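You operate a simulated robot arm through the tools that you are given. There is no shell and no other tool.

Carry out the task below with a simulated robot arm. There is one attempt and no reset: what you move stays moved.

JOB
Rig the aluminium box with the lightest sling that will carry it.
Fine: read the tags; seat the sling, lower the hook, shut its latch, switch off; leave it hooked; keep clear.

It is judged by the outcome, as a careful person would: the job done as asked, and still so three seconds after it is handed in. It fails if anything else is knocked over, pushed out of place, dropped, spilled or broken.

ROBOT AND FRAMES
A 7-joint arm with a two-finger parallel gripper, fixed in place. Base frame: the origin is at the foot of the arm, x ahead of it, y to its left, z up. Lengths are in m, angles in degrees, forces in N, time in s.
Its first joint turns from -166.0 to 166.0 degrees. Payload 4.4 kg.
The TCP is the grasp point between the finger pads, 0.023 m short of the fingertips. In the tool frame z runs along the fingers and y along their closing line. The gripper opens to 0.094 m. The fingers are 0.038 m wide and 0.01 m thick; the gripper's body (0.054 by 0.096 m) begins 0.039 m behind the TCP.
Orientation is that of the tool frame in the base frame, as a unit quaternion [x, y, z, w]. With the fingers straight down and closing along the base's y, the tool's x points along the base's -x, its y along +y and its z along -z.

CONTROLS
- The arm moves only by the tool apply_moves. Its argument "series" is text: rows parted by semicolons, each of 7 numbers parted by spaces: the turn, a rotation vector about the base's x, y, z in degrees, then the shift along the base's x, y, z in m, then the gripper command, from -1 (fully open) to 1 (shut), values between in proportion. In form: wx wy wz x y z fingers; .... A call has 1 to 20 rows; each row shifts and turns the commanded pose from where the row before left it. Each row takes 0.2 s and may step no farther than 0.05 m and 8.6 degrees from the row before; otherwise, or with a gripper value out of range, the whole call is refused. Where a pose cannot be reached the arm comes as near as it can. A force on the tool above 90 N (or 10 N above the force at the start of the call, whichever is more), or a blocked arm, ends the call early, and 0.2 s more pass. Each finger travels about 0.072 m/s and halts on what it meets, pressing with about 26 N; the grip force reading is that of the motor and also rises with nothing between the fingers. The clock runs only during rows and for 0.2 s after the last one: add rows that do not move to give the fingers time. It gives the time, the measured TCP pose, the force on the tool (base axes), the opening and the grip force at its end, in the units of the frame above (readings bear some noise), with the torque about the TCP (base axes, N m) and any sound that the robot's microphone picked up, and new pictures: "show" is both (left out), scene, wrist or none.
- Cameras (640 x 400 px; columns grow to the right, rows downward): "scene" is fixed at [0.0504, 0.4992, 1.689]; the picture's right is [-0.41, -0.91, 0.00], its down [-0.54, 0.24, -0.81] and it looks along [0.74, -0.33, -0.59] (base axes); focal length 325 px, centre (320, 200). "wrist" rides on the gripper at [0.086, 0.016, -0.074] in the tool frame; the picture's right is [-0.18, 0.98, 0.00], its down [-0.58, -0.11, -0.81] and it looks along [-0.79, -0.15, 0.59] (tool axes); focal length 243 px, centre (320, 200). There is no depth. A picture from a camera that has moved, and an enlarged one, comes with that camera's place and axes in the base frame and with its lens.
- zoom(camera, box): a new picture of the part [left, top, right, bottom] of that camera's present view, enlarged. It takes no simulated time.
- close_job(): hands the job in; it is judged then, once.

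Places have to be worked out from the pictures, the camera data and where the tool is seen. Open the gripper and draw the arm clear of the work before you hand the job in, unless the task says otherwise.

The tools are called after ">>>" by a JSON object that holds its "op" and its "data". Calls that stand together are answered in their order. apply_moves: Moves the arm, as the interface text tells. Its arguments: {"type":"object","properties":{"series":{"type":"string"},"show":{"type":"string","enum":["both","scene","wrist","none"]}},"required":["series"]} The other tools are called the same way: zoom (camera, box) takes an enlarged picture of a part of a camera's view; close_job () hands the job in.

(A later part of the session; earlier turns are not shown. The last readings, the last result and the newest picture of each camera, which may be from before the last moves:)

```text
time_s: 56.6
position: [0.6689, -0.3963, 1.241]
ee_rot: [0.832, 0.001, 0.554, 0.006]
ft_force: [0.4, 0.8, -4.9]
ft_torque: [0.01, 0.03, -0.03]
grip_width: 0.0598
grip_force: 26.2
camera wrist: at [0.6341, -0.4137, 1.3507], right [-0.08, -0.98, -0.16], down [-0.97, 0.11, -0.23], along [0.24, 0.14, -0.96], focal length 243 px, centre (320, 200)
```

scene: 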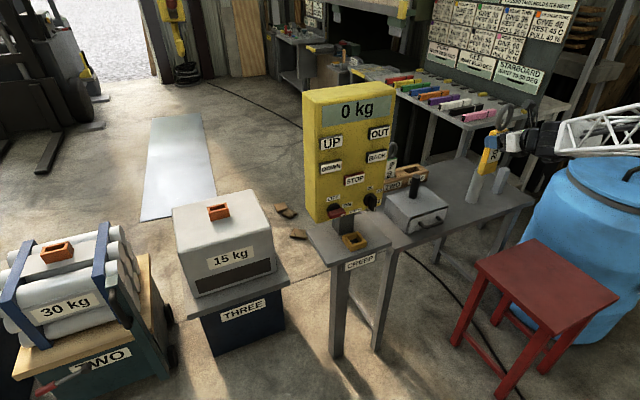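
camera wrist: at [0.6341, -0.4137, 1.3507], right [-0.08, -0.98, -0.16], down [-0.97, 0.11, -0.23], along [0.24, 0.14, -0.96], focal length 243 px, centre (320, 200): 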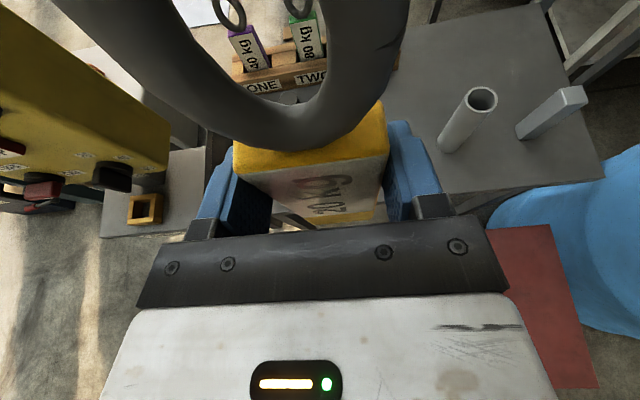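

Sling held steadily. I move left across the front of the panel at x≈0.65 toward y≈0.42.

>>> {"op": "apply_moves", "data": {"series": "0 0 0 -0.003 0.045 0 1;0 0 0 -0.003 0.045 0 1;0 0 0 -0.003 0.045 0 1;0 0 0 -0.003 0.045 0 1;0 0 0 -0.003 0.045 0 1;0 0 0 -0.003 0.045 0.005 1;0 0 0 0 0.045 0.005 1;0 0 0 0 0.045 0.005 1;0 0 0 0 0.045 0.005 1;0 0 0 0 0.045 0 1", "show": "both"}}

```text
time_s: 58.8
position: [0.6521, 0.0523, 1.2663]
ee_rot: [0.832, 0.001, 0.554, 0.006]
ft_force: [1.3, -0.7, -4.9]
ft_torque: [0.02, 0.07, -0.01]
grip_width: 0.0598
grip_force: 26.0
camera wrist: at [0.6177, 0.0381, 1.3759], right [-0.08, -0.98, -0.16], down [-0.97, 0.11, -0.23], along [0.24, 0.14, -0.96], focal length 243 px, centre (320, 200)
```

scene: 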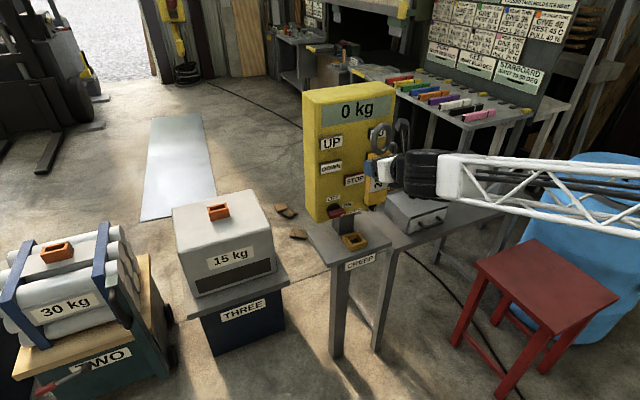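
wrist: 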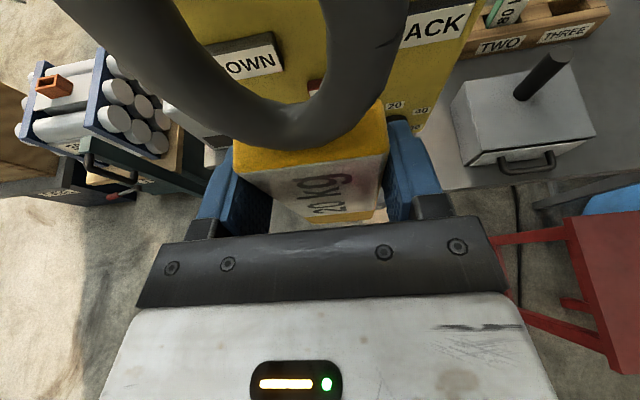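

Clear of the panel. I continue left to y≈0.43.

>>> {"op": "apply_moves", "data": {"series": "0 0 0 0 0.045 0 1;0 0 0 0 0.045 0 1;0 0 0 0 0.045 0 1;0 0 0 0 0.045 0 1;0 0 0 0 0.045 0 1;0 0 0 0 0.045 0 1;0 0 0 0 0.045 0 1;0 0 0 0 0.045 0 1;0 0 0 0 0.02 0 1", "show": "both"}}

```text
time_s: 60.8
position: [0.6513, 0.4312, 1.2649]
ee_rot: [0.832, 0.001, 0.554, 0.006]
ft_force: [0.3, 0.7, -4.7]
ft_torque: [0.02, 0.07, -0.01]
grip_width: 0.06
grip_force: 26.0
camera wrist: at [0.6177, 0.4153, 1.3738], right [-0.08, -0.98, -0.16], down [-0.97, 0.11, -0.23], along [0.24, 0.14, -0.96], focal length 243 px, centre (320, 200)
```

scene: 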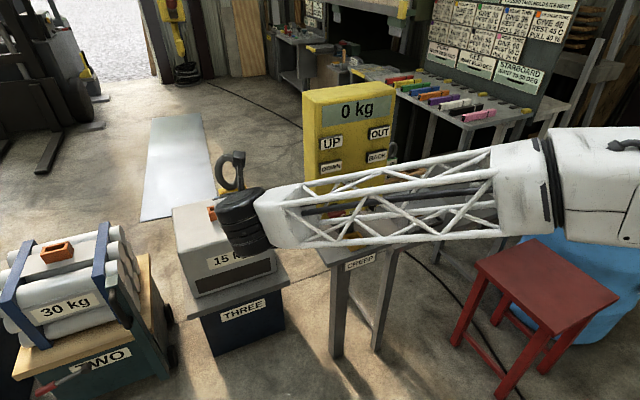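
wrist: 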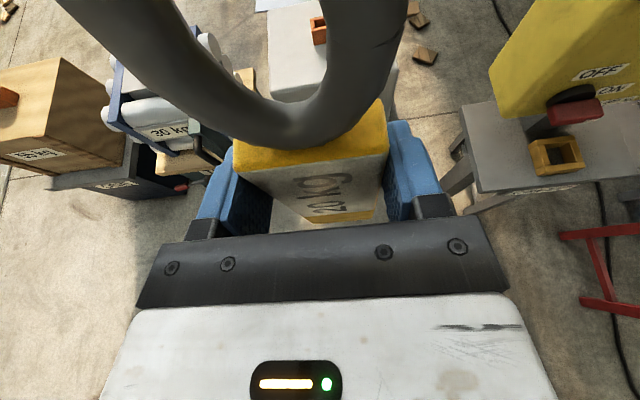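

Now I extend outward toward the box, lowering a little, and check reach.

>>> {"op": "apply_moves", "data": {"series": "0 0 0 0.045 0 -0.005 1;0 0 0 0.045 0 -0.005 1;0 0 0 0.045 0 -0.005 1;0 0 0 0.045 0 -0.01 1;0 0 0 0.045 0 -0.01 1;0 0 0 0.045 0 -0.01 1;0 0 0 0.045 0 -0.01 1;0 0 0 0.045 0 -0.01 1;0 0 0 0.04 0 -0.01 1;0 0 0 0 0 0 1", "show": "both"}}

```text
time_s: 63.0
position: [1.0509, 0.4326, 1.1912]
ee_rot: [0.833, 0.001, 0.554, 0.006]
ft_force: [0.4, -0.5, -5.6]
ft_torque: [0.02, 0.07, -0.01]
grip_width: 0.0599
grip_force: 25.8
camera wrist: at [1.0165, 0.4174, 1.3004], right [-0.08, -0.98, -0.16], down [-0.97, 0.11, -0.23], along [0.24, 0.14, -0.96], focal length 243 px, centre (320, 200)
```

scene: 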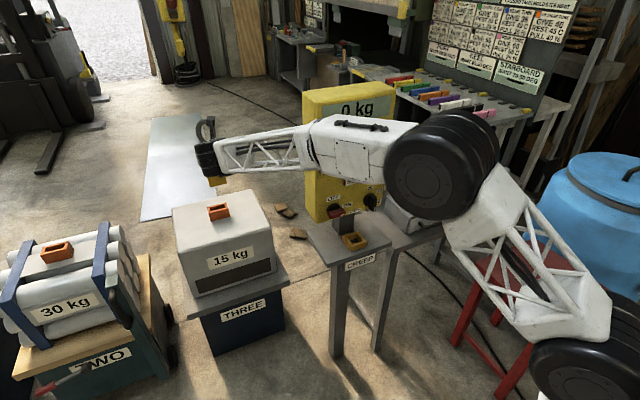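
wrist: 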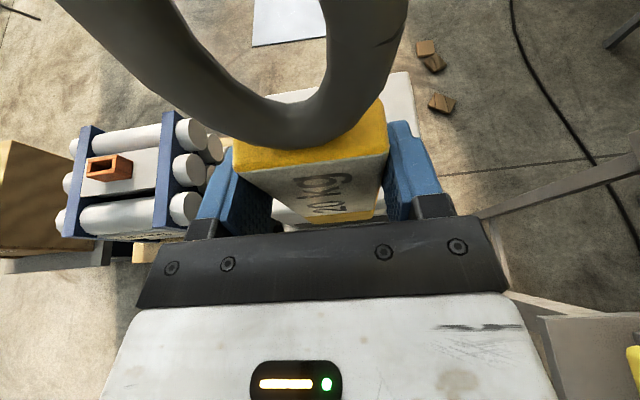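

Reach is fine. I zoom on the socket and the sling in the scene view for alignment.

>>> {"op": "zoom", "data": {"camera": "scene", "box": [195, 190, 245, 230]}}

>>> {"op": "zoom", "data": {"camera": "scene", "box": [170, 100, 290, 240]}}

```text
10.00 times, centred on (220, 210) of scene
camera zoom: at [0.0504, 0.4992, 1.689], right [-0.41, -0.91, 0.0], down [-0.54, 0.24, -0.81], along [0.74, -0.33, -0.59], focal length 3254 px, centre (1320, 100)
```

zoom: 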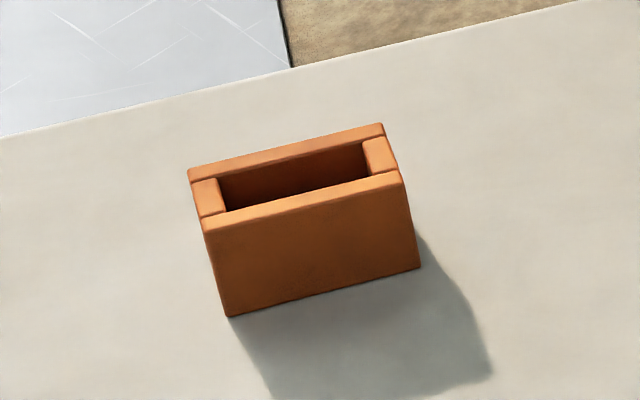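

```text
2.86 times, centred on (230, 170) of scene
camera zoom: at [0.0504, 0.4992, 1.689], right [-0.41, -0.91, 0.0], down [-0.54, 0.24, -0.81], along [0.74, -0.33, -0.59], focal length 930 px, centre (577, 286)
```

zoom: 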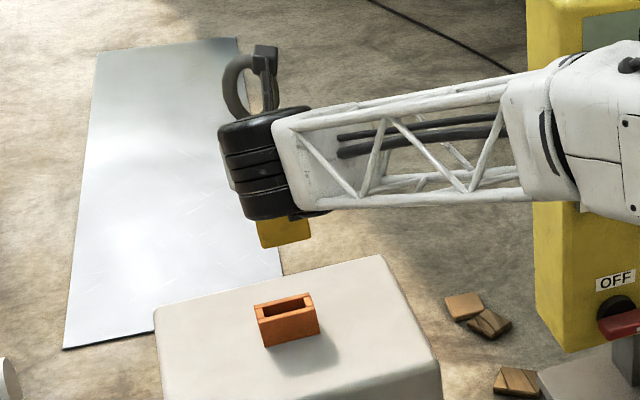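

The socket opening measures about 0.064 × 0.026 m, aligned with the axes, so the bar fits with only ~2 mm clearance each side. I move further out above the box to check reach and get an alignment view.

>>> {"op": "apply_moves", "data": {"series": "0 0 0 0.04 0.001 -0.02 1;0 0 0 0.04 0.001 -0.02 1;0 0 0 0.04 0.001 -0.02 1;0 0 0 0.035 0.001 -0.02 1;0 0 0 0.03 0.001 -0.02 1;0 0 0 0.03 0.001 -0.01 1;0 0 0 0 0 0 1", "show": "both"}}

>>> {"op": "zoom", "data": {"camera": "scene", "box": [170, 130, 270, 230]}}

>>> {"op": "zoom", "data": {"camera": "wrist", "box": [180, 80, 480, 260]}}

```text
time_s: 64.6
position: [1.2653, 0.4382, 1.0832]
ee_rot: [0.832, 0.001, 0.554, 0.007]
ft_force: [0.6, -0.4, -5.1]
ft_torque: [0.02, 0.06, 0.03]
grip_width: 0.0598
grip_force: 26.0
camera wrist: at [1.2314, 0.4227, 1.1907], right [-0.08, -0.98, -0.16], down [-0.97, 0.11, -0.23], along [0.24, 0.14, -0.96], focal length 243 px, centre (320, 200)
```

scene: 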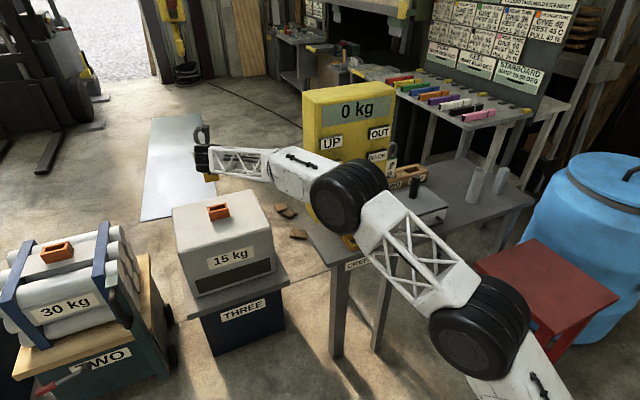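
wrist: 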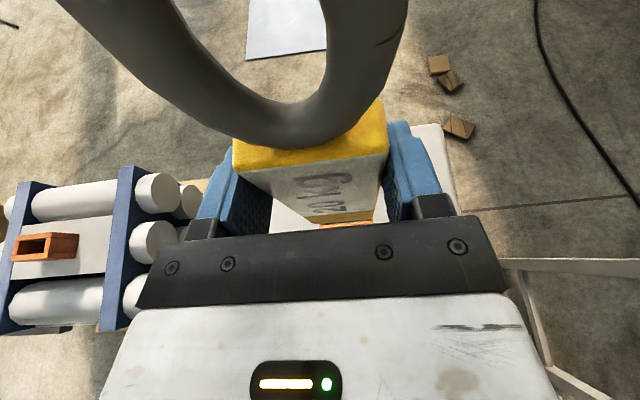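

```text
4.00 times, centred on (220, 180) of scene
camera zoom: at [0.0504, 0.4992, 1.689], right [-0.41, -0.91, 0.0], down [-0.54, 0.24, -0.81], along [0.74, -0.33, -0.59], focal length 1302 px, centre (720, 280)
```

zoom: 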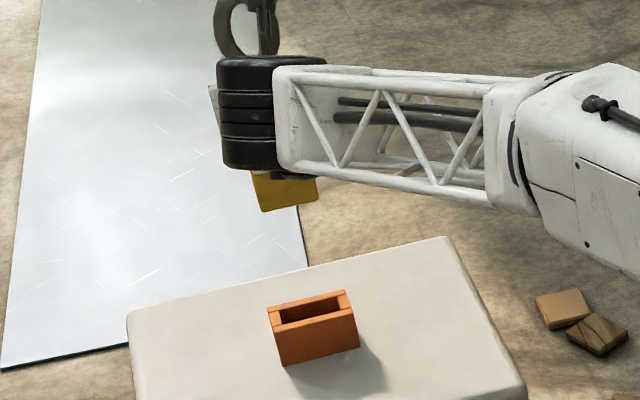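

```text
2.13 times, centred on (330, 170) of wrist
camera zoom: at [1.2314, 0.4227, 1.1907], right [-0.08, -0.98, -0.16], down [-0.97, 0.11, -0.23], along [0.24, 0.14, -0.96], focal length 518 px, centre (299, 264)
```

zoom: 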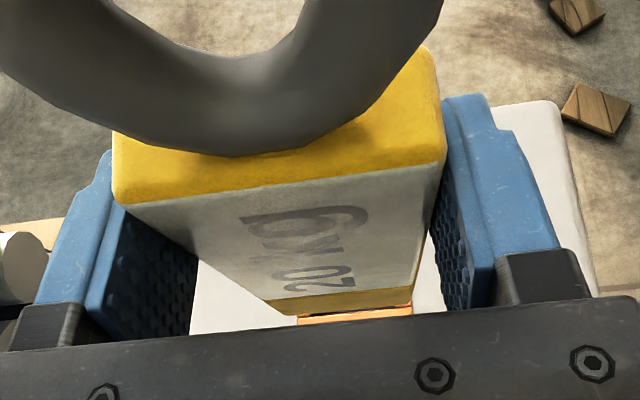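

Reach is good, and the wrist view shows the socket right below the bar's lower end. I zoom in tightly there for alignment.

>>> {"op": "zoom", "data": {"camera": "wrist", "box": [260, 180, 420, 240]}}

>>> {"op": "zoom", "data": {"camera": "scene", "box": [195, 165, 255, 225]}}

```text
4.00 times, centred on (340, 210) of wrist
camera zoom: at [1.2314, 0.4227, 1.1907], right [-0.08, -0.98, -0.16], down [-0.97, 0.11, -0.23], along [0.24, 0.14, -0.96], focal length 970 px, centre (240, 160)
```

zoom: 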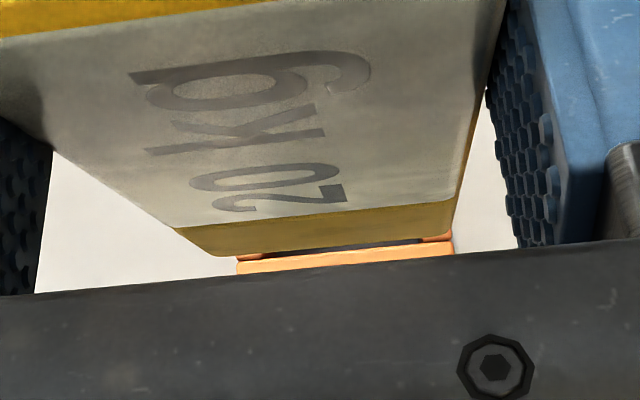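

```text
6.67 times, centred on (225, 195) of scene
camera zoom: at [0.0504, 0.4992, 1.689], right [-0.41, -0.91, 0.0], down [-0.54, 0.24, -0.81], along [0.74, -0.33, -0.59], focal length 2170 px, centre (953, 233)
```

zoom: 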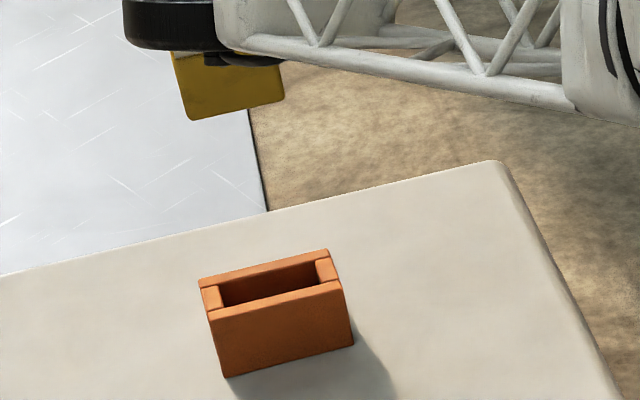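

Measured from this view: bar bottom is centred at y≈0.438 and x≈1.2785; socket opening centred at y≈0.4407, x≈1.2987, top z≈0.80. So I need about +0.020 in x and +0.0025 in y. Before descending I check the elbow's clearance to the panel.

>>> {"op": "zoom", "data": {"camera": "scene", "box": [250, 110, 450, 290]}}

>>> {"op": "apply_moves", "data": {"series": "0.7 0 0 0.01 0.001 -0.02 1;0 0 0 0.01 0.0015 -0.03 1;0 0 0 0 0 -0.03 1;0 0 0 0 0 0 1", "show": "both"}}

>>> {"op": "zoom", "data": {"camera": "wrist", "box": [260, 180, 420, 240]}}

>>> {"op": "zoom", "data": {"camera": "scene", "box": [195, 165, 255, 225]}}

```text
2.22 times, centred on (350, 200) of scene
camera zoom: at [0.0504, 0.4992, 1.689], right [-0.41, -0.91, 0.0], down [-0.54, 0.24, -0.81], along [0.74, -0.33, -0.59], focal length 723 px, centre (253, 200)
```

zoom: 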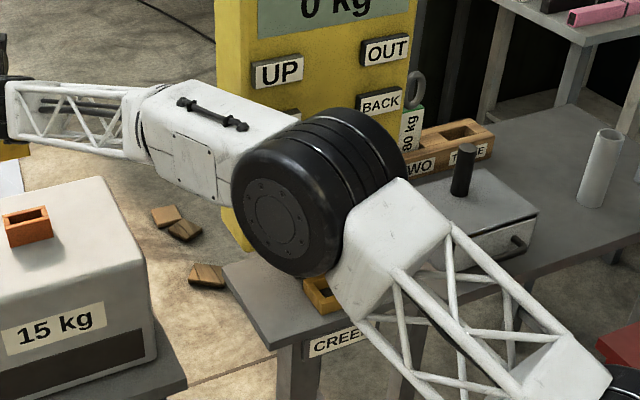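

```text
time_s: 65.6
position: [1.2866, 0.4392, 1.0]
ee_rot: [0.832, -0.002, 0.554, 0.001]
ft_force: [0.5, -0.3, -5.7]
ft_torque: [0.0, 0.03, 0.0]
grip_width: 0.0599
grip_force: 26.2
camera wrist: at [1.2514, 0.4229, 1.109], right [-0.08, -0.98, -0.17], down [-0.97, 0.11, -0.23], along [0.24, 0.15, -0.96], focal length 243 px, centre (320, 200)
```

scene: 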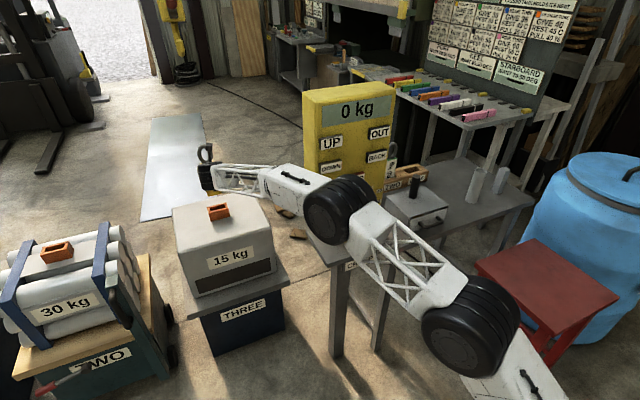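
wrist: 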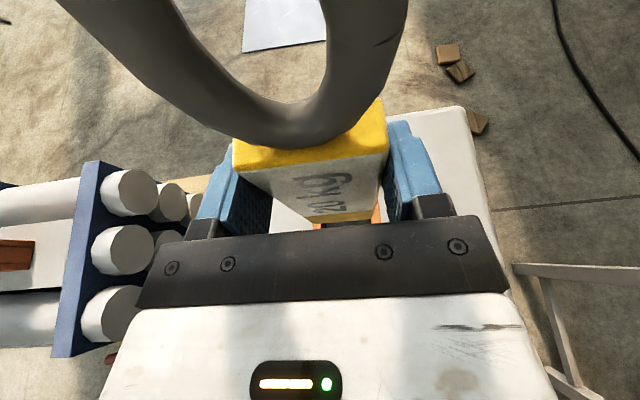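

```text
4.00 times, centred on (340, 210) of wrist
camera zoom: at [1.2514, 0.4229, 1.109], right [-0.08, -0.98, -0.17], down [-0.97, 0.11, -0.23], along [0.24, 0.15, -0.96], focal length 970 px, centre (240, 160)
```

zoom: 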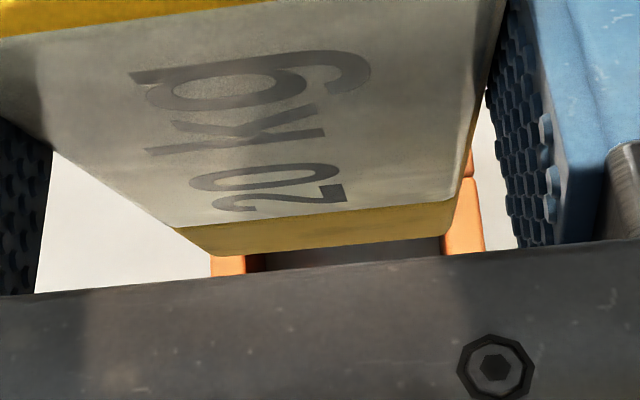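

```text
6.67 times, centred on (225, 195) of scene
camera zoom: at [0.0504, 0.4992, 1.689], right [-0.41, -0.91, 0.0], down [-0.54, 0.24, -0.81], along [0.74, -0.33, -0.59], focal length 2170 px, centre (953, 233)
```

zoom: 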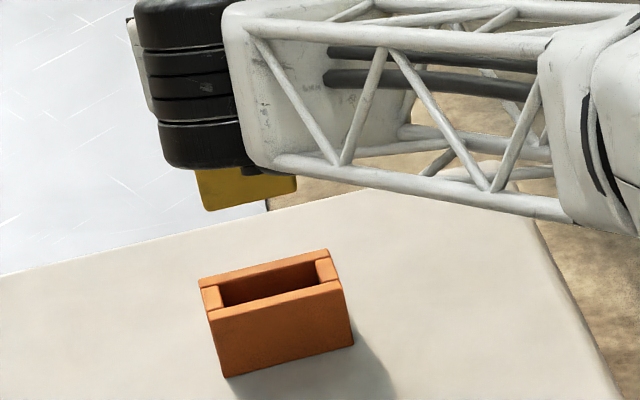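

Alignment in y is now within ~0.5 mm; in x I need about +2.5 mm. I shift and descend to just above the socket, then look again.

>>> {"op": "apply_moves", "data": {"series": "0 0 0 0.0025 0 -0.03 1;0 0 0 0 0 -0.03 1;0 0 0 0 0 -0.01 1;0 0 0 0 0 0 1", "show": "both"}}

>>> {"op": "zoom", "data": {"camera": "wrist", "box": [260, 180, 420, 240]}}

>>> {"op": "zoom", "data": {"camera": "scene", "box": [200, 190, 240, 225]}}

>>> {"op": "zoom", "data": {"camera": "scene", "box": [250, 110, 450, 290]}}

```text
time_s: 66.6
position: [1.2907, 0.4386, 0.9302]
ee_rot: [0.832, -0.002, 0.554, 0.001]
ft_force: [0.1, -0.6, -4.1]
ft_torque: [-0.02, 0.02, -0.01]
grip_width: 0.0599
grip_force: 25.9
camera wrist: at [1.2554, 0.4222, 1.0395], right [-0.08, -0.98, -0.17], down [-0.97, 0.11, -0.23], along [0.24, 0.15, -0.96], focal length 243 px, centre (320, 200)
```

scene: 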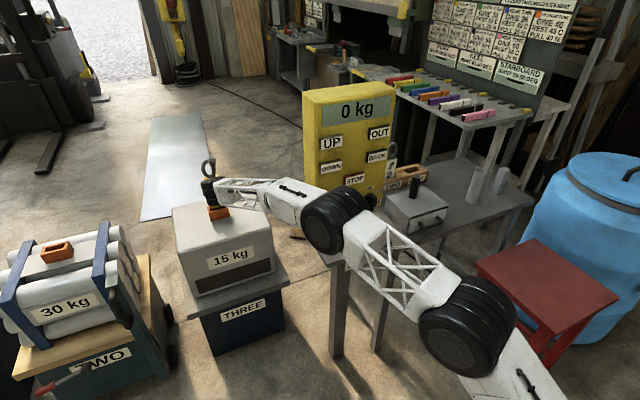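
wrist: 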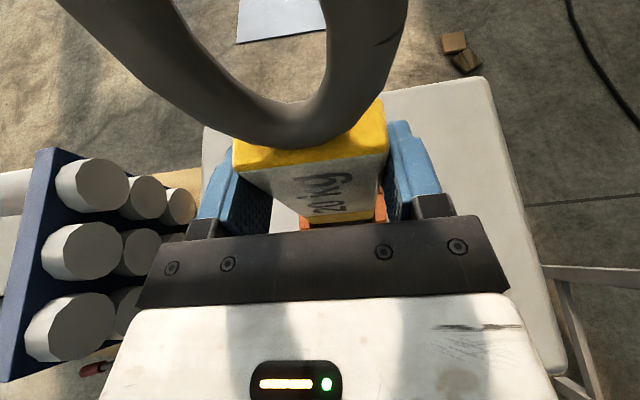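

```text
4.00 times, centred on (340, 210) of wrist
camera zoom: at [1.2554, 0.4222, 1.0395], right [-0.08, -0.98, -0.17], down [-0.97, 0.11, -0.23], along [0.24, 0.15, -0.96], focal length 970 px, centre (240, 160)
```

zoom: 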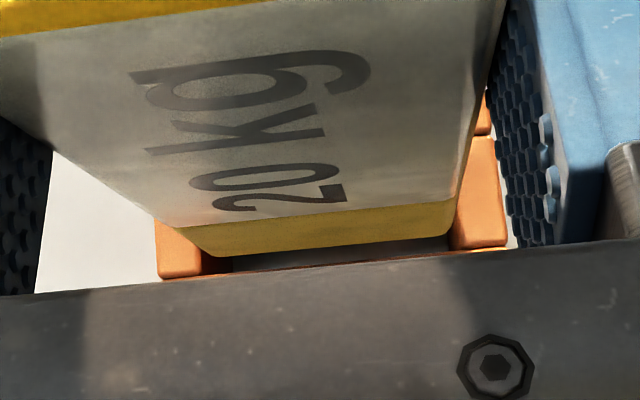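

```text
11.43 times, centred on (220, 208) of scene
camera zoom: at [0.0504, 0.4992, 1.689], right [-0.41, -0.91, 0.0], down [-0.54, 0.24, -0.81], along [0.74, -0.33, -0.59], focal length 3719 px, centre (1463, 114)
```

zoom: 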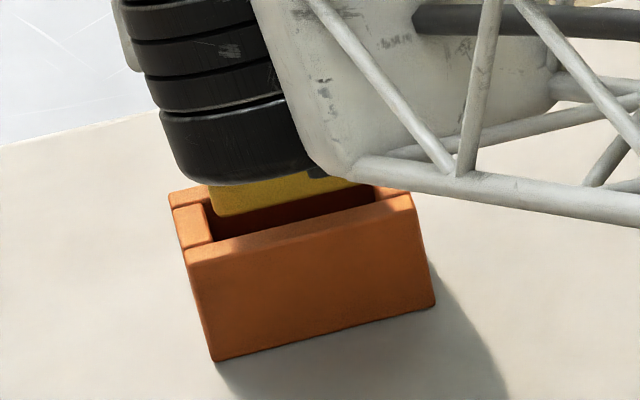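

```text
2.22 times, centred on (350, 200) of scene
camera zoom: at [0.0504, 0.4992, 1.689], right [-0.41, -0.91, 0.0], down [-0.54, 0.24, -0.81], along [0.74, -0.33, -0.59], focal length 723 px, centre (253, 200)
```

zoom: 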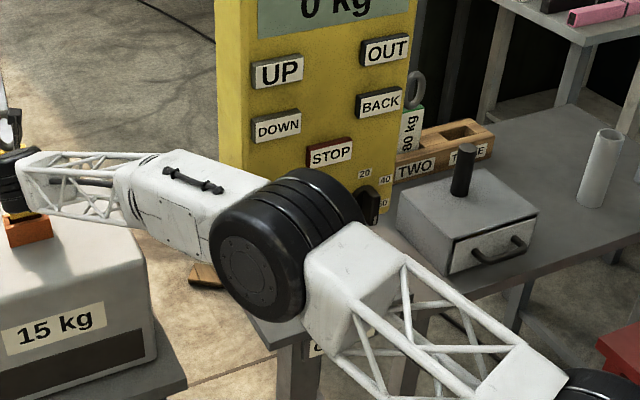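

The bar is about 1.5 mm too far right (−y) and ~2 mm too far out in x. I correct, lower a few millimetres and re-inspect.

>>> {"op": "apply_moves", "data": {"series": "0 0 0 -0.002 0.0015 0 1;0 0 0 0 0 -0.005 1;0 0 0 0 0 0 1", "show": "none"}}

>>> {"op": "zoom", "data": {"camera": "wrist", "box": [280, 195, 400, 240]}}

>>> {"op": "zoom", "data": {"camera": "scene", "box": [205, 195, 240, 220]}}

```text
time_s: 67.4
position: [1.2875, 0.4413, 0.9264]
ee_rot: [0.832, -0.002, 0.554, 0.001]
ft_force: [0.5, 0.7, -5.1]
ft_torque: [0.03, 0.03, 0.01]
grip_width: 0.0599
grip_force: 25.9
```

```text
5.33 times, centred on (340, 218) of wrist
camera zoom: at [1.2533, 0.4246, 1.035], right [-0.08, -0.98, -0.17], down [-0.97, 0.11, -0.23], along [0.24, 0.15, -0.96], focal length 1294 px, centre (213, 107)
```

zoom: 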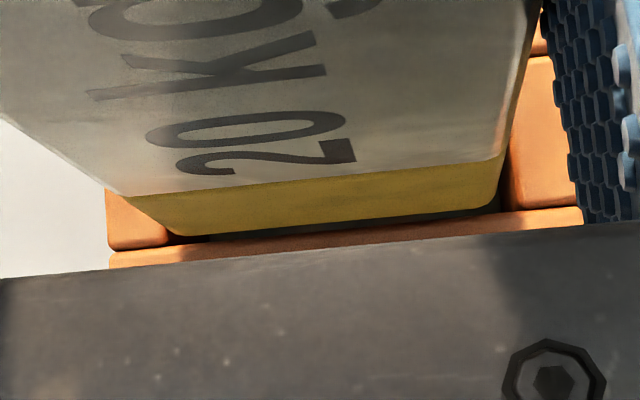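

```text
16.00 times, centred on (222, 208) of scene
camera zoom: at [0.0504, 0.4992, 1.689], right [-0.41, -0.91, 0.0], down [-0.54, 0.24, -0.81], along [0.74, -0.33, -0.59], focal length 5207 px, centre (1880, 80)
```

zoom: 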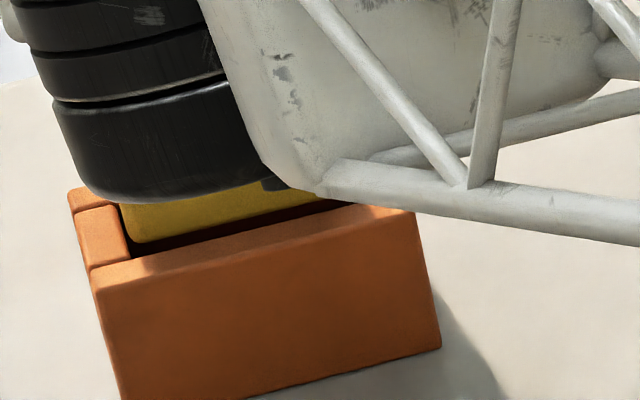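

Very close now: I need about −1.2 mm in y and +1 mm in x. I adjust and lower a few millimetres more, watching the force.

>>> {"op": "apply_moves", "data": {"series": "0 0 0 0.001 -0.0012 0 1;0 0 0 0 0 0 1", "show": "none"}}

>>> {"op": "zoom", "data": {"camera": "wrist", "box": [280, 195, 400, 240]}}

>>> {"op": "zoom", "data": {"camera": "scene", "box": [205, 195, 240, 220]}}

```text
time_s: 68.0
position: [1.2881, 0.4408, 0.926]
ee_rot: [0.832, -0.002, 0.554, 0.002]
ft_force: [-0.7, 0.6, -5.4]
ft_torque: [0.02, 0.02, 0.0]
grip_width: 0.06
grip_force: 26.2
```

```text
5.33 times, centred on (340, 218) of wrist
camera zoom: at [1.2542, 0.4235, 1.0349], right [-0.08, -0.98, -0.17], down [-0.97, 0.11, -0.23], along [0.24, 0.15, -0.96], focal length 1294 px, centre (213, 107)
```

zoom: 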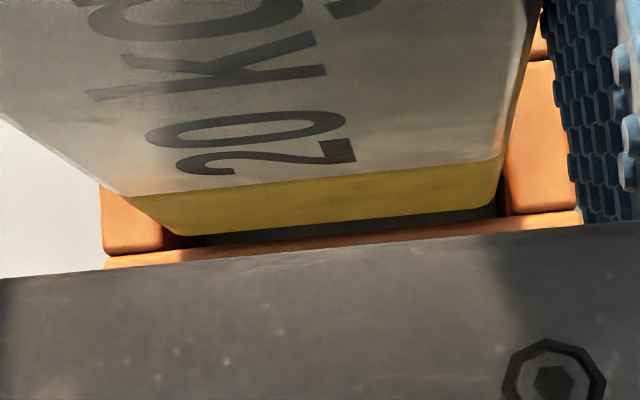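

```text
16.00 times, centred on (222, 208) of scene
camera zoom: at [0.0504, 0.4992, 1.689], right [-0.41, -0.91, 0.0], down [-0.54, 0.24, -0.81], along [0.74, -0.33, -0.59], focal length 5207 px, centre (1880, 80)
```

zoom: 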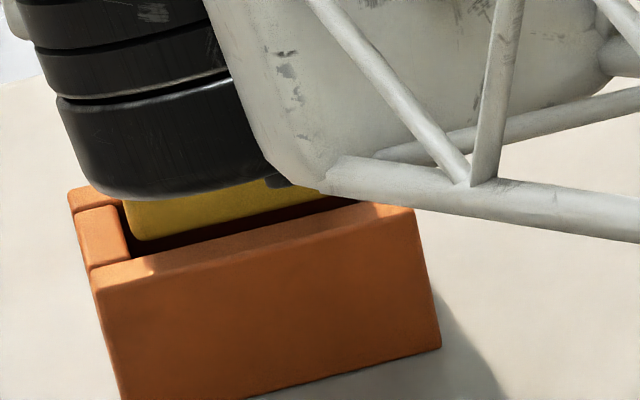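

Centred to within a millimetre. I lower gently and check the force.

>>> {"op": "apply_moves", "data": {"series": "0 0 0 -0.0004 0 -0.004 1;0 0 0 0 0 -0.004 1;0 0 0 0 0 0 1", "show": "none"}}

>>> {"op": "zoom", "data": {"camera": "wrist", "box": [280, 195, 400, 240]}}

>>> {"op": "zoom", "data": {"camera": "scene", "box": [205, 195, 240, 220]}}

```text
time_s: 68.8
position: [1.2883, 0.44, 0.9171]
ee_rot: [0.833, -0.004, 0.554, 0.003]
ft_force: [0.5, 0.3, -4.8]
ft_torque: [-0.01, 0.06, 0.03]
grip_width: 0.0598
grip_force: 26.2
```

```text
5.33 times, centred on (340, 218) of wrist
camera zoom: at [1.2532, 0.423, 1.0261], right [-0.08, -0.98, -0.17], down [-0.97, 0.11, -0.22], along [0.24, 0.15, -0.96], focal length 1294 px, centre (213, 107)
```

zoom: 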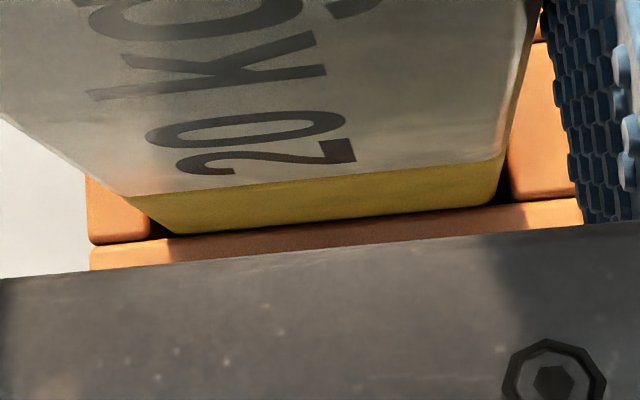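

```text
16.00 times, centred on (222, 208) of scene
camera zoom: at [0.0504, 0.4992, 1.689], right [-0.41, -0.91, 0.0], down [-0.54, 0.24, -0.81], along [0.74, -0.33, -0.59], focal length 5207 px, centre (1880, 80)
```

zoom: 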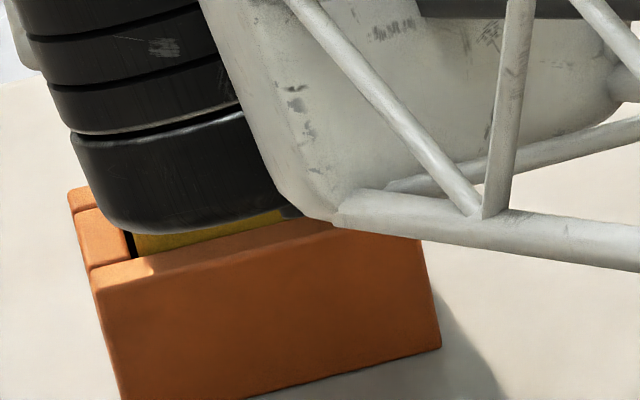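

No contact and the bar's lower end is now entering the opening. I keep lowering in small steps while watching the force.

>>> {"op": "apply_moves", "data": {"series": "0 0 0 0 0 -0.004 1;0 0 0 0 0 -0.004 1;0 0 0 0 0 0 1", "show": "none"}}

>>> {"op": "apply_moves", "data": {"series": "0 0 0 0 0 -0.005 1;0 0 0 0 0 -0.005 1;0 0 0 0 0 0 1", "show": "none"}}

>>> {"op": "zoom", "data": {"camera": "wrist", "box": [280, 195, 400, 240]}}

>>> {"op": "zoom", "data": {"camera": "scene", "box": [195, 185, 245, 225]}}

```text
time_s: 69.6
position: [1.2888, 0.4392, 0.9097]
ee_rot: [0.832, -0.002, 0.554, 0.001]
ft_force: [0.0, 0.2, -4.4]
ft_torque: [-0.02, 0.05, 0.0]
grip_width: 0.0598
grip_force: 25.8
```

```text
time_s: 70.4
position: [1.2883, 0.4407, 0.901]
ee_rot: [0.833, -0.003, 0.554, 0.002]
ft_force: [0.2, -0.3, -4.6]
ft_torque: [-0.04, 0.08, 0.02]
grip_width: 0.0601
grip_force: 26.0
```

```text
5.33 times, centred on (340, 218) of wrist
camera zoom: at [1.2532, 0.4235, 1.0091], right [-0.08, -0.98, -0.17], down [-0.97, 0.11, -0.23], along [0.24, 0.15, -0.96], focal length 1294 px, centre (213, 107)
```

zoom: 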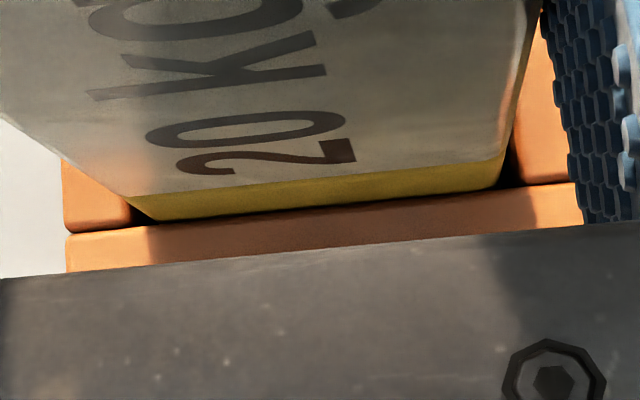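

```text
10.00 times, centred on (220, 205) of scene
camera zoom: at [0.0504, 0.4992, 1.689], right [-0.41, -0.91, 0.0], down [-0.54, 0.24, -0.81], along [0.74, -0.33, -0.59], focal length 3254 px, centre (1320, 150)
```

zoom: 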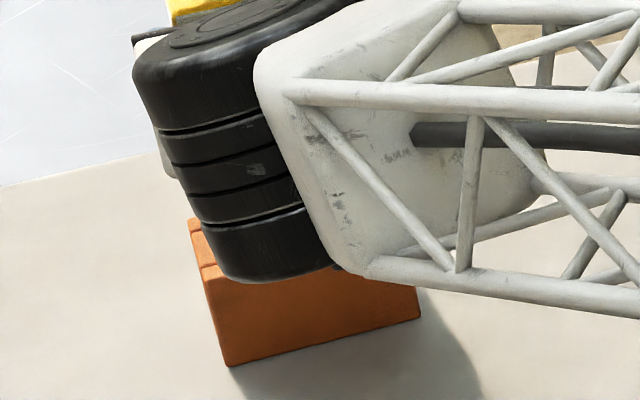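

The bar is about 2 cm inside the socket without contact. I continue down until it rests on the bottom.

>>> {"op": "apply_moves", "data": {"series": "0 0 0 0 0 -0.006 1;0 0 0 0 0 -0.006 1;0 0 0 0 0 0 1", "show": "none"}}

>>> {"op": "apply_moves", "data": {"series": "0 0 0 0 0 -0.005 1;0 0 0 0 0 -0.005 1;0 0 0 0 0 0 1", "show": "none"}}

>>> {"op": "apply_moves", "data": {"series": "0 0 0 0 0 -0.004 1;0 0 0 0 0 0 1", "show": "both"}}

```text
time_s: 71.2
position: [1.2876, 0.4407, 0.888]
ee_rot: [0.832, -0.002, 0.554, 0.002]
ft_force: [5.6, -0.9, -4.7]
ft_torque: [-0.14, -0.51, 0.16]
grip_width: 0.0602
grip_force: 25.4
```

```text
time_s: 72.0
position: [1.288, 0.4409, 0.8785]
ee_rot: [0.833, -0.002, 0.554, 0.001]
ft_force: [0.2, 0.3, -4.7]
ft_torque: [-0.04, 0.05, 0.01]
grip_width: 0.0601
grip_force: 26.8
```

```text
time_s: 72.6
position: [1.2878, 0.4408, 0.8748]
ee_rot: [0.832, -0.003, 0.554, 0.002]
ft_force: [-0.4, 0.8, 4.3]
ft_torque: [-0.12, 0.08, -0.03]
grip_width: 0.0599
grip_force: 26.2
camera wrist: at [1.2532, 0.4238, 0.9839], right [-0.08, -0.98, -0.17], down [-0.97, 0.11, -0.23], along [0.24, 0.15, -0.96], focal length 243 px, centre (320, 200)
```

scene: 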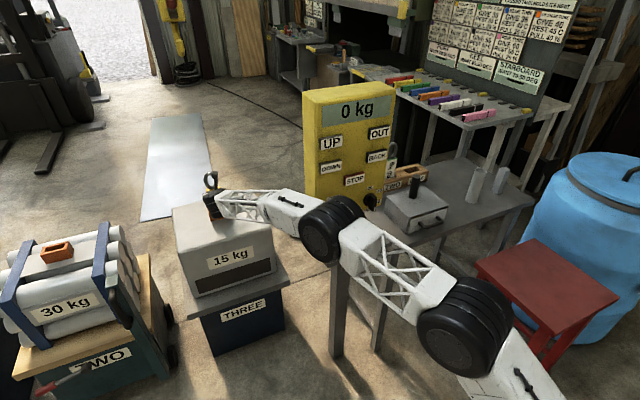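
wrist: 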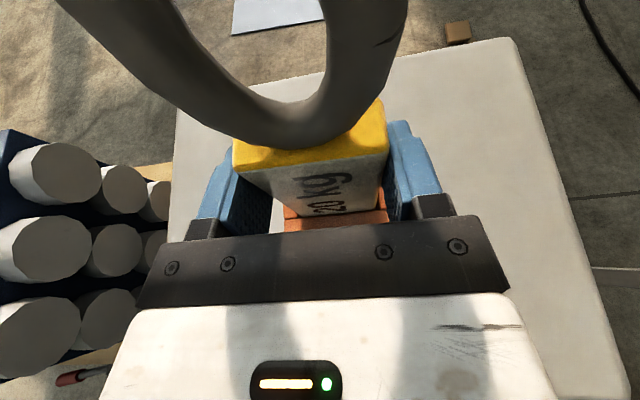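

Contact at the bottom (force went from −5 to +4 N): the bar is fully seated. I open the gripper and back straight out.

>>> {"op": "apply_moves", "data": {"series": "0 0 0 0 0 0 0;0 0 0 0 0 0 -1;0 0 0 0 0 0 -1;0 0 0 0 0 0 -1", "show": "wrist"}}

```text
time_s: 73.6
position: [1.2879, 0.441, 0.875]
ee_rot: [0.833, -0.002, 0.554, 0.001]
ft_force: [-0.3, -0.5, 0.5]
ft_torque: [0.05, 0.02, -0.04]
grip_width: 0.0941
grip_force: 0.0
camera wrist: at [1.2531, 0.4237, 0.9824], right [-0.08, -0.98, -0.17], down [-0.97, 0.11, -0.23], along [0.24, 0.15, -0.96], focal length 243 px, centre (320, 200)
```

wrist: 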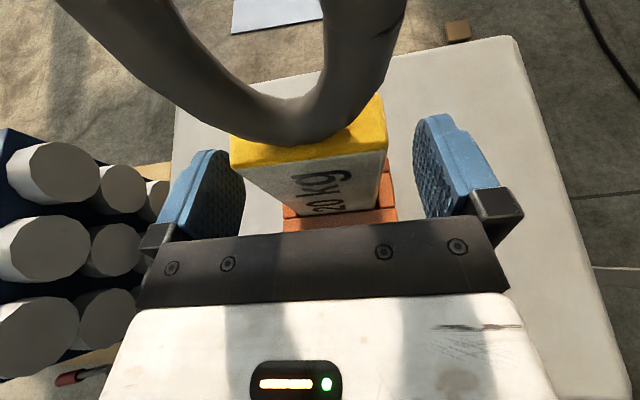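

The sling stands in the socket with the fingers open on both sides. I back out along −x and slightly up.

>>> {"op": "apply_moves", "data": {"series": "0 0 0 -0.03 0 0 -1;0 0 0 -0.04 0 0.005 -1;0 0 0 -0.045 0 0.015 -1;0 0 0 -0.045 0 0.02 -1;0 0 0 -0.045 0 0.02 -1;0 0 0 -0.045 0 0.02 -1;0 0 0 0 0 0 -1", "show": "both"}}

>>> {"op": "zoom", "data": {"camera": "scene", "box": [160, 140, 280, 250]}}

>>> {"op": "zoom", "data": {"camera": "wrist", "box": [220, 0, 420, 130]}}

```text
time_s: 75.2
position: [1.0378, 0.4419, 0.9534]
ee_rot: [0.832, -0.002, 0.554, 0.002]
ft_force: [-0.5, 0.3, -0.3]
ft_torque: [-0.02, 0.01, 0.0]
grip_width: 0.0942
grip_force: 0.1
camera wrist: at [1.0024, 0.4248, 1.0626], right [-0.08, -0.98, -0.17], down [-0.97, 0.11, -0.23], along [0.24, 0.15, -0.96], focal length 243 px, centre (320, 200)
```

scene: 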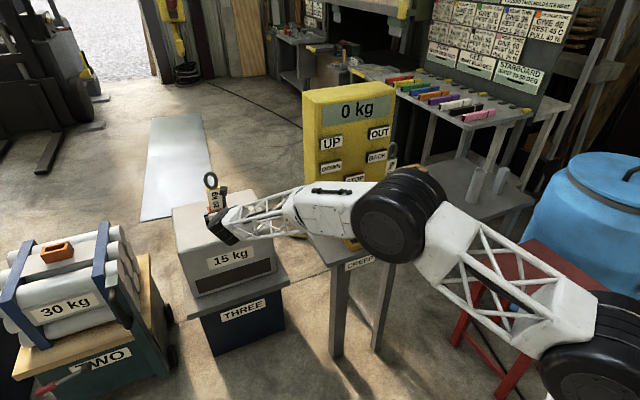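
wrist: 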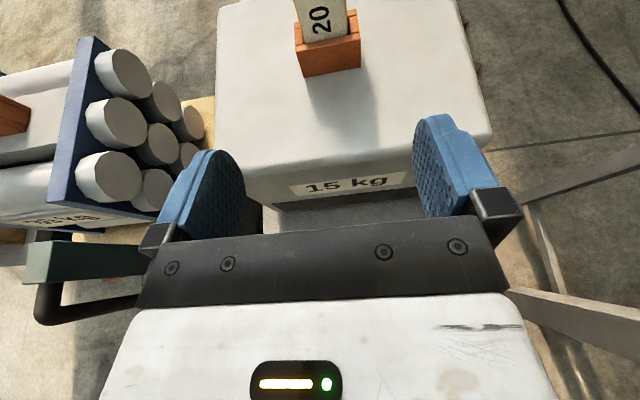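

```text
3.64 times, centred on (220, 195) of scene
camera zoom: at [0.0504, 0.4992, 1.689], right [-0.41, -0.91, 0.0], down [-0.54, 0.24, -0.81], along [0.74, -0.33, -0.59], focal length 1183 px, centre (684, 218)
```

zoom: 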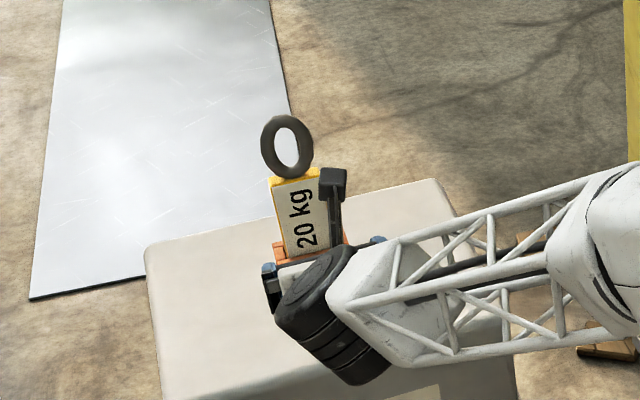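

```text
3.08 times, centred on (320, 65) of wrist
camera zoom: at [1.0024, 0.4248, 1.0626], right [-0.08, -0.98, -0.17], down [-0.97, 0.11, -0.23], along [0.24, 0.15, -0.96], focal length 746 px, centre (320, 615)
```

zoom: 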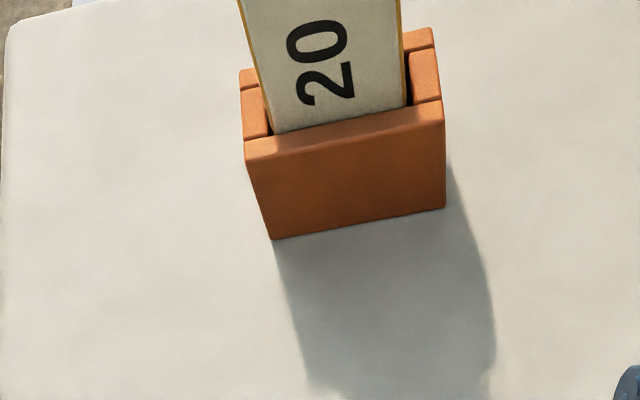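

The sling is well seated. I withdraw and return to the panel with closed fingers, to a pre-press pose in front of DOWN.

>>> {"op": "apply_moves", "data": {"series": "0 0 0 -0.04 0 0.03 -1;0 0 0 -0.04 0 0.03 0;0 0 0 -0.04 0 0.03 1;0 0 0 -0.04 0 0.03 1;0 0 0 -0.04 0 0.03 1;0 0 0 -0.04 0 0.03 1;0 0 0 -0.04 0 0.03 1;0 0 0 -0.04 0 0.03 1;0 0 0 -0.04 0 0.02 1;0 0 0 -0.03 -0.03 0.005 1;0 0 0 0 -0.05 0 1;0 0 0 0 -0.05 0 1;0 0 0 0 -0.05 0 1;0 0 0 0 -0.05 0 1;0 0 0 0 -0.045 0 1;0 0 0 0 -0.035 0 1;0 0 0 0 0 0 1", "show": "both"}}

```text
time_s: 78.8
position: [0.6456, 0.1289, 1.2206]
ee_rot: [0.833, -0.002, 0.554, 0.001]
ft_force: [0.4, -0.1, -0.5]
ft_torque: [-0.01, -0.04, 0.02]
grip_width: 0.0
grip_force: 26.0
camera wrist: at [0.6116, 0.111, 1.3289], right [-0.08, -0.98, -0.17], down [-0.97, 0.11, -0.23], along [0.24, 0.15, -0.96], focal length 243 px, centre (320, 200)
```

scene: 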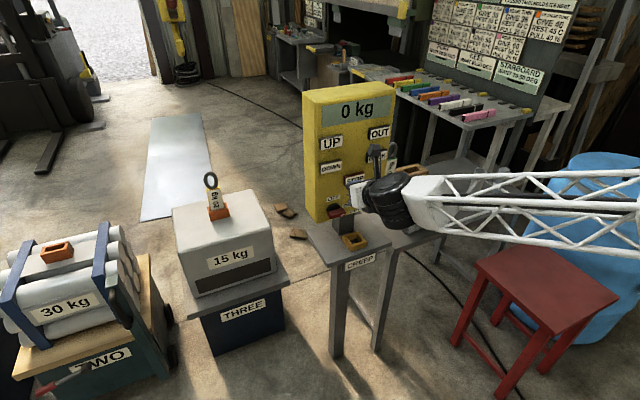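
wrist: 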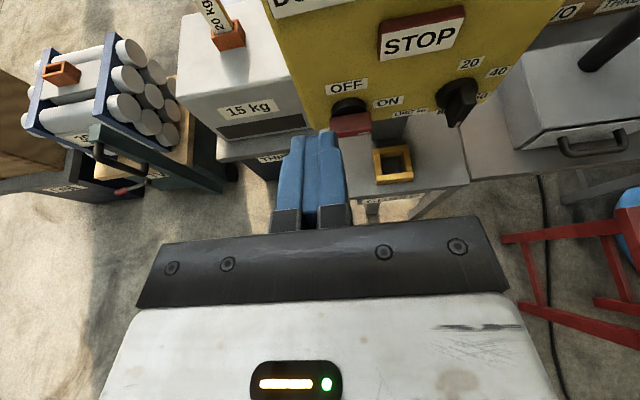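

The sling stands upright in the box, and the hook lines up with it sideways. I press DOWN, then wait about two seconds and press STOP in one sequence so the hook ends well above the ring.

>>> {"op": "apply_moves", "data": {"series": "0 0 0 0.045 0 -0.002 1;0 0 0 0.045 0.001 -0.001 1;0 0 0 0.03 0 0 1;0 0 0 0.01 0 0 1;0 0 0 0.006 0 0 1;0 0 0 -0.035 0 0 1;0 0 0 0 -0.044 -0.02 1;0 0 0 0 -0.043 -0.02 1;0 0 0 0 0 -0.033 1;0 0 0 0 0 0 1;0 0 0 0 0 0 1;0 0 0 0.025 0 0 1;0 0 0 0.009 0 0 1;0 0 0 -0.01 0 0 1", "show": "scene"}}

```text
time_s: 81.8
position: [0.774, 0.0429, 1.1457]
ee_rot: [0.832, -0.002, 0.555, 0.001]
ft_force: [-7.8, 4.4, 8.0]
ft_torque: [-0.03, -0.27, 0.12]
grip_width: 0.0
grip_force: 26.3
heard: click, click
```

scene: 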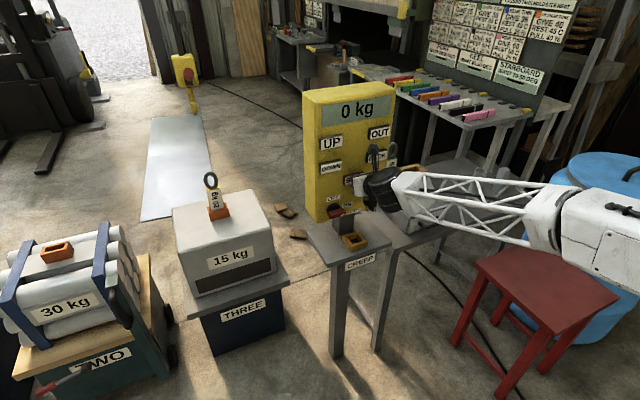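

Two clicks: DOWN and STOP both registered, and the hook is lower. I back off and check that it is still.

>>> {"op": "apply_moves", "data": {"series": "0 0 0 -0.03 0 0 1;0 0 0 -0.02 0 0 1;0 0 0 0 0 0 1", "show": "scene"}}

>>> {"op": "zoom", "data": {"camera": "scene", "box": [150, 40, 250, 130]}}

>>> {"op": "zoom", "data": {"camera": "scene", "box": [170, 80, 240, 220]}}

```text
time_s: 82.6
position: [0.7244, 0.0445, 1.1446]
ee_rot: [0.832, -0.002, 0.554, 0.002]
ft_force: [1.0, 0.8, -0.1]
ft_torque: [0.01, 0.0, 0.02]
grip_width: 0.0001
grip_force: 26.0
```

scene: 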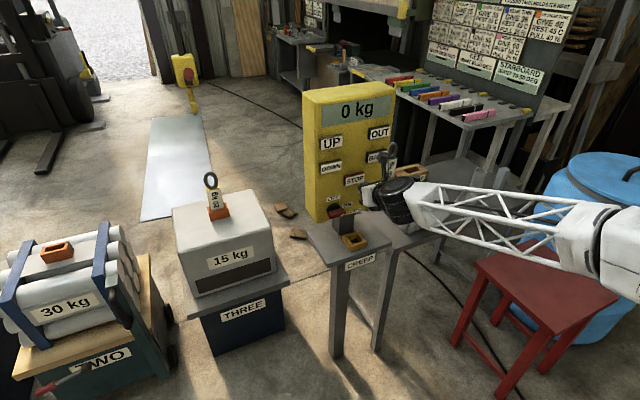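

```text
4.44 times, centred on (200, 85) of scene
camera zoom: at [0.0504, 0.4992, 1.689], right [-0.41, -0.91, 0.0], down [-0.54, 0.24, -0.81], along [0.74, -0.33, -0.59], focal length 1446 px, centre (853, 711)
```

zoom: 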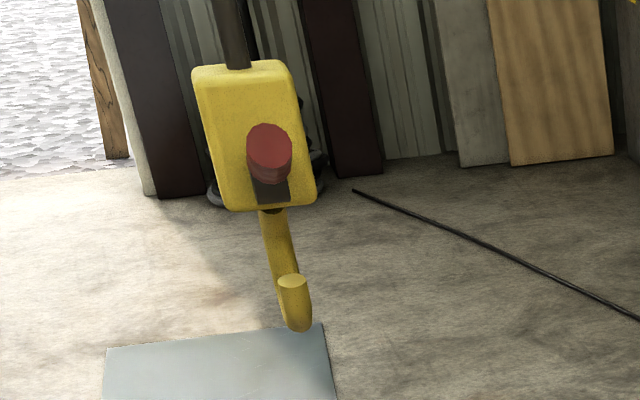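

```text
2.86 times, centred on (205, 150) of scene
camera zoom: at [0.0504, 0.4992, 1.689], right [-0.41, -0.91, 0.0], down [-0.54, 0.24, -0.81], along [0.74, -0.33, -0.59], focal length 930 px, centre (649, 343)
```

zoom: 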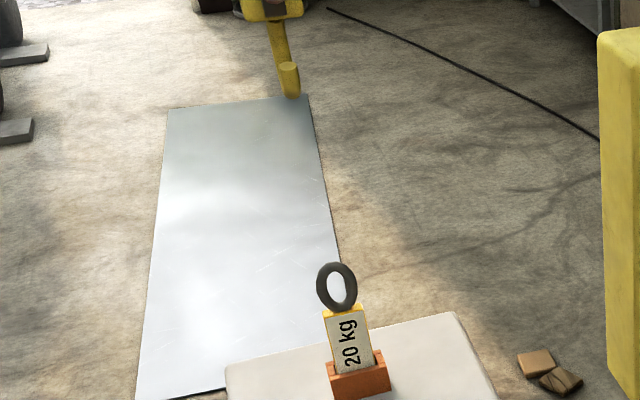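

The hook has stopped with its bottom near z≈1.24. Now I need the hook's x offset relative to the ring, so I move to the left of the panel and raise the tool's pitch to look at the hook and ring together.

>>> {"op": "apply_moves", "data": {"series": "0 0 0 -0.04 0 0.025 1;0 0 0 -0.04 0.01 0.03 1;0 0 0 0 0.04 0.03 1;0 0 0 0 0.04 0.03 1;0 0 0 0 0.045 0.02 1;0 0 0 0 0.05 0 1;0 0 0 0 0.05 0 1;0 0 0 0 0.05 0 1;0 0 0 0 0.05 0 1;0 0 0 0.02 0.045 0.01 1;0 -5 0 0.03 0 0.01 1;0 -7 0 0.03 0 0.01 1;0 -7 0 0.03 0 0.01 1;0 -7 0 0.03 0 0.01 1;0 0 0 0 0 0 1", "show": "both"}}

```text
refused: row 2 steps farther than a row can; nothing moved
```

One step was slightly long; I shorten it.

>>> {"op": "apply_moves", "data": {"series": "0 0 0 -0.04 0 0.025 1;0 0 0 -0.035 0.01 0.03 1;0 0 0 0 0.035 0.03 1;0 0 0 0 0.035 0.03 1;0 0 0 0 0.04 0.02 1;0 0 0 0 0.049 0 1;0 0 0 0 0.049 0 1;0 0 0 0 0.049 0 1;0 0 0 0 0.049 0 1;0 0 0 0.015 0.045 0.01 1;0 -5 0 0.03 0.02 0.01 1;0 -7 0 0.03 0 0.01 1;0 -7 0 0.03 0 0.01 1;0 -7 0 0.03 0 0.01 1;0 0 0 0 0 0 1", "show": "both"}}

```text
time_s: 85.8
position: [0.7859, 0.427, 1.3322]
ee_rot: [0.685, -0.003, 0.728, 0.001]
ft_force: [0.5, 0.0, 0.5]
ft_torque: [0.01, 0.02, -0.01]
grip_width: 0.0002
grip_force: 26.1
camera wrist: at [0.7078, 0.4093, 1.4129], right [0.01, -0.98, -0.19], down [-0.77, 0.11, -0.63], along [0.64, 0.15, -0.76], focal length 243 px, centre (320, 200)
```

scene: 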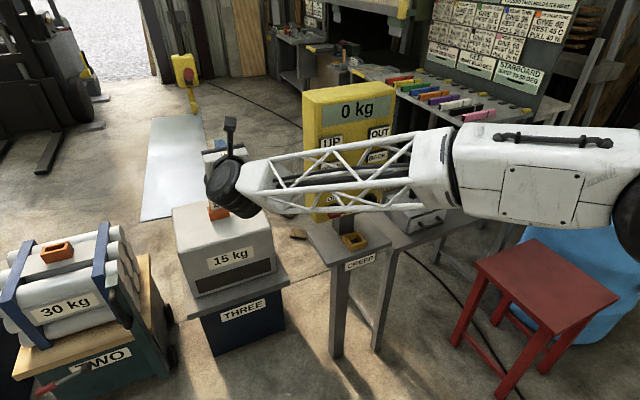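
wrist: 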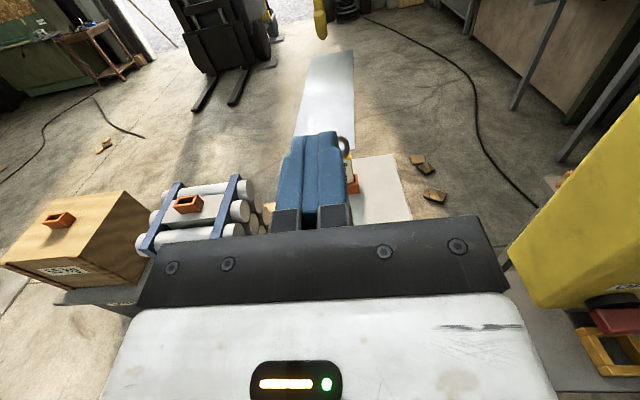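

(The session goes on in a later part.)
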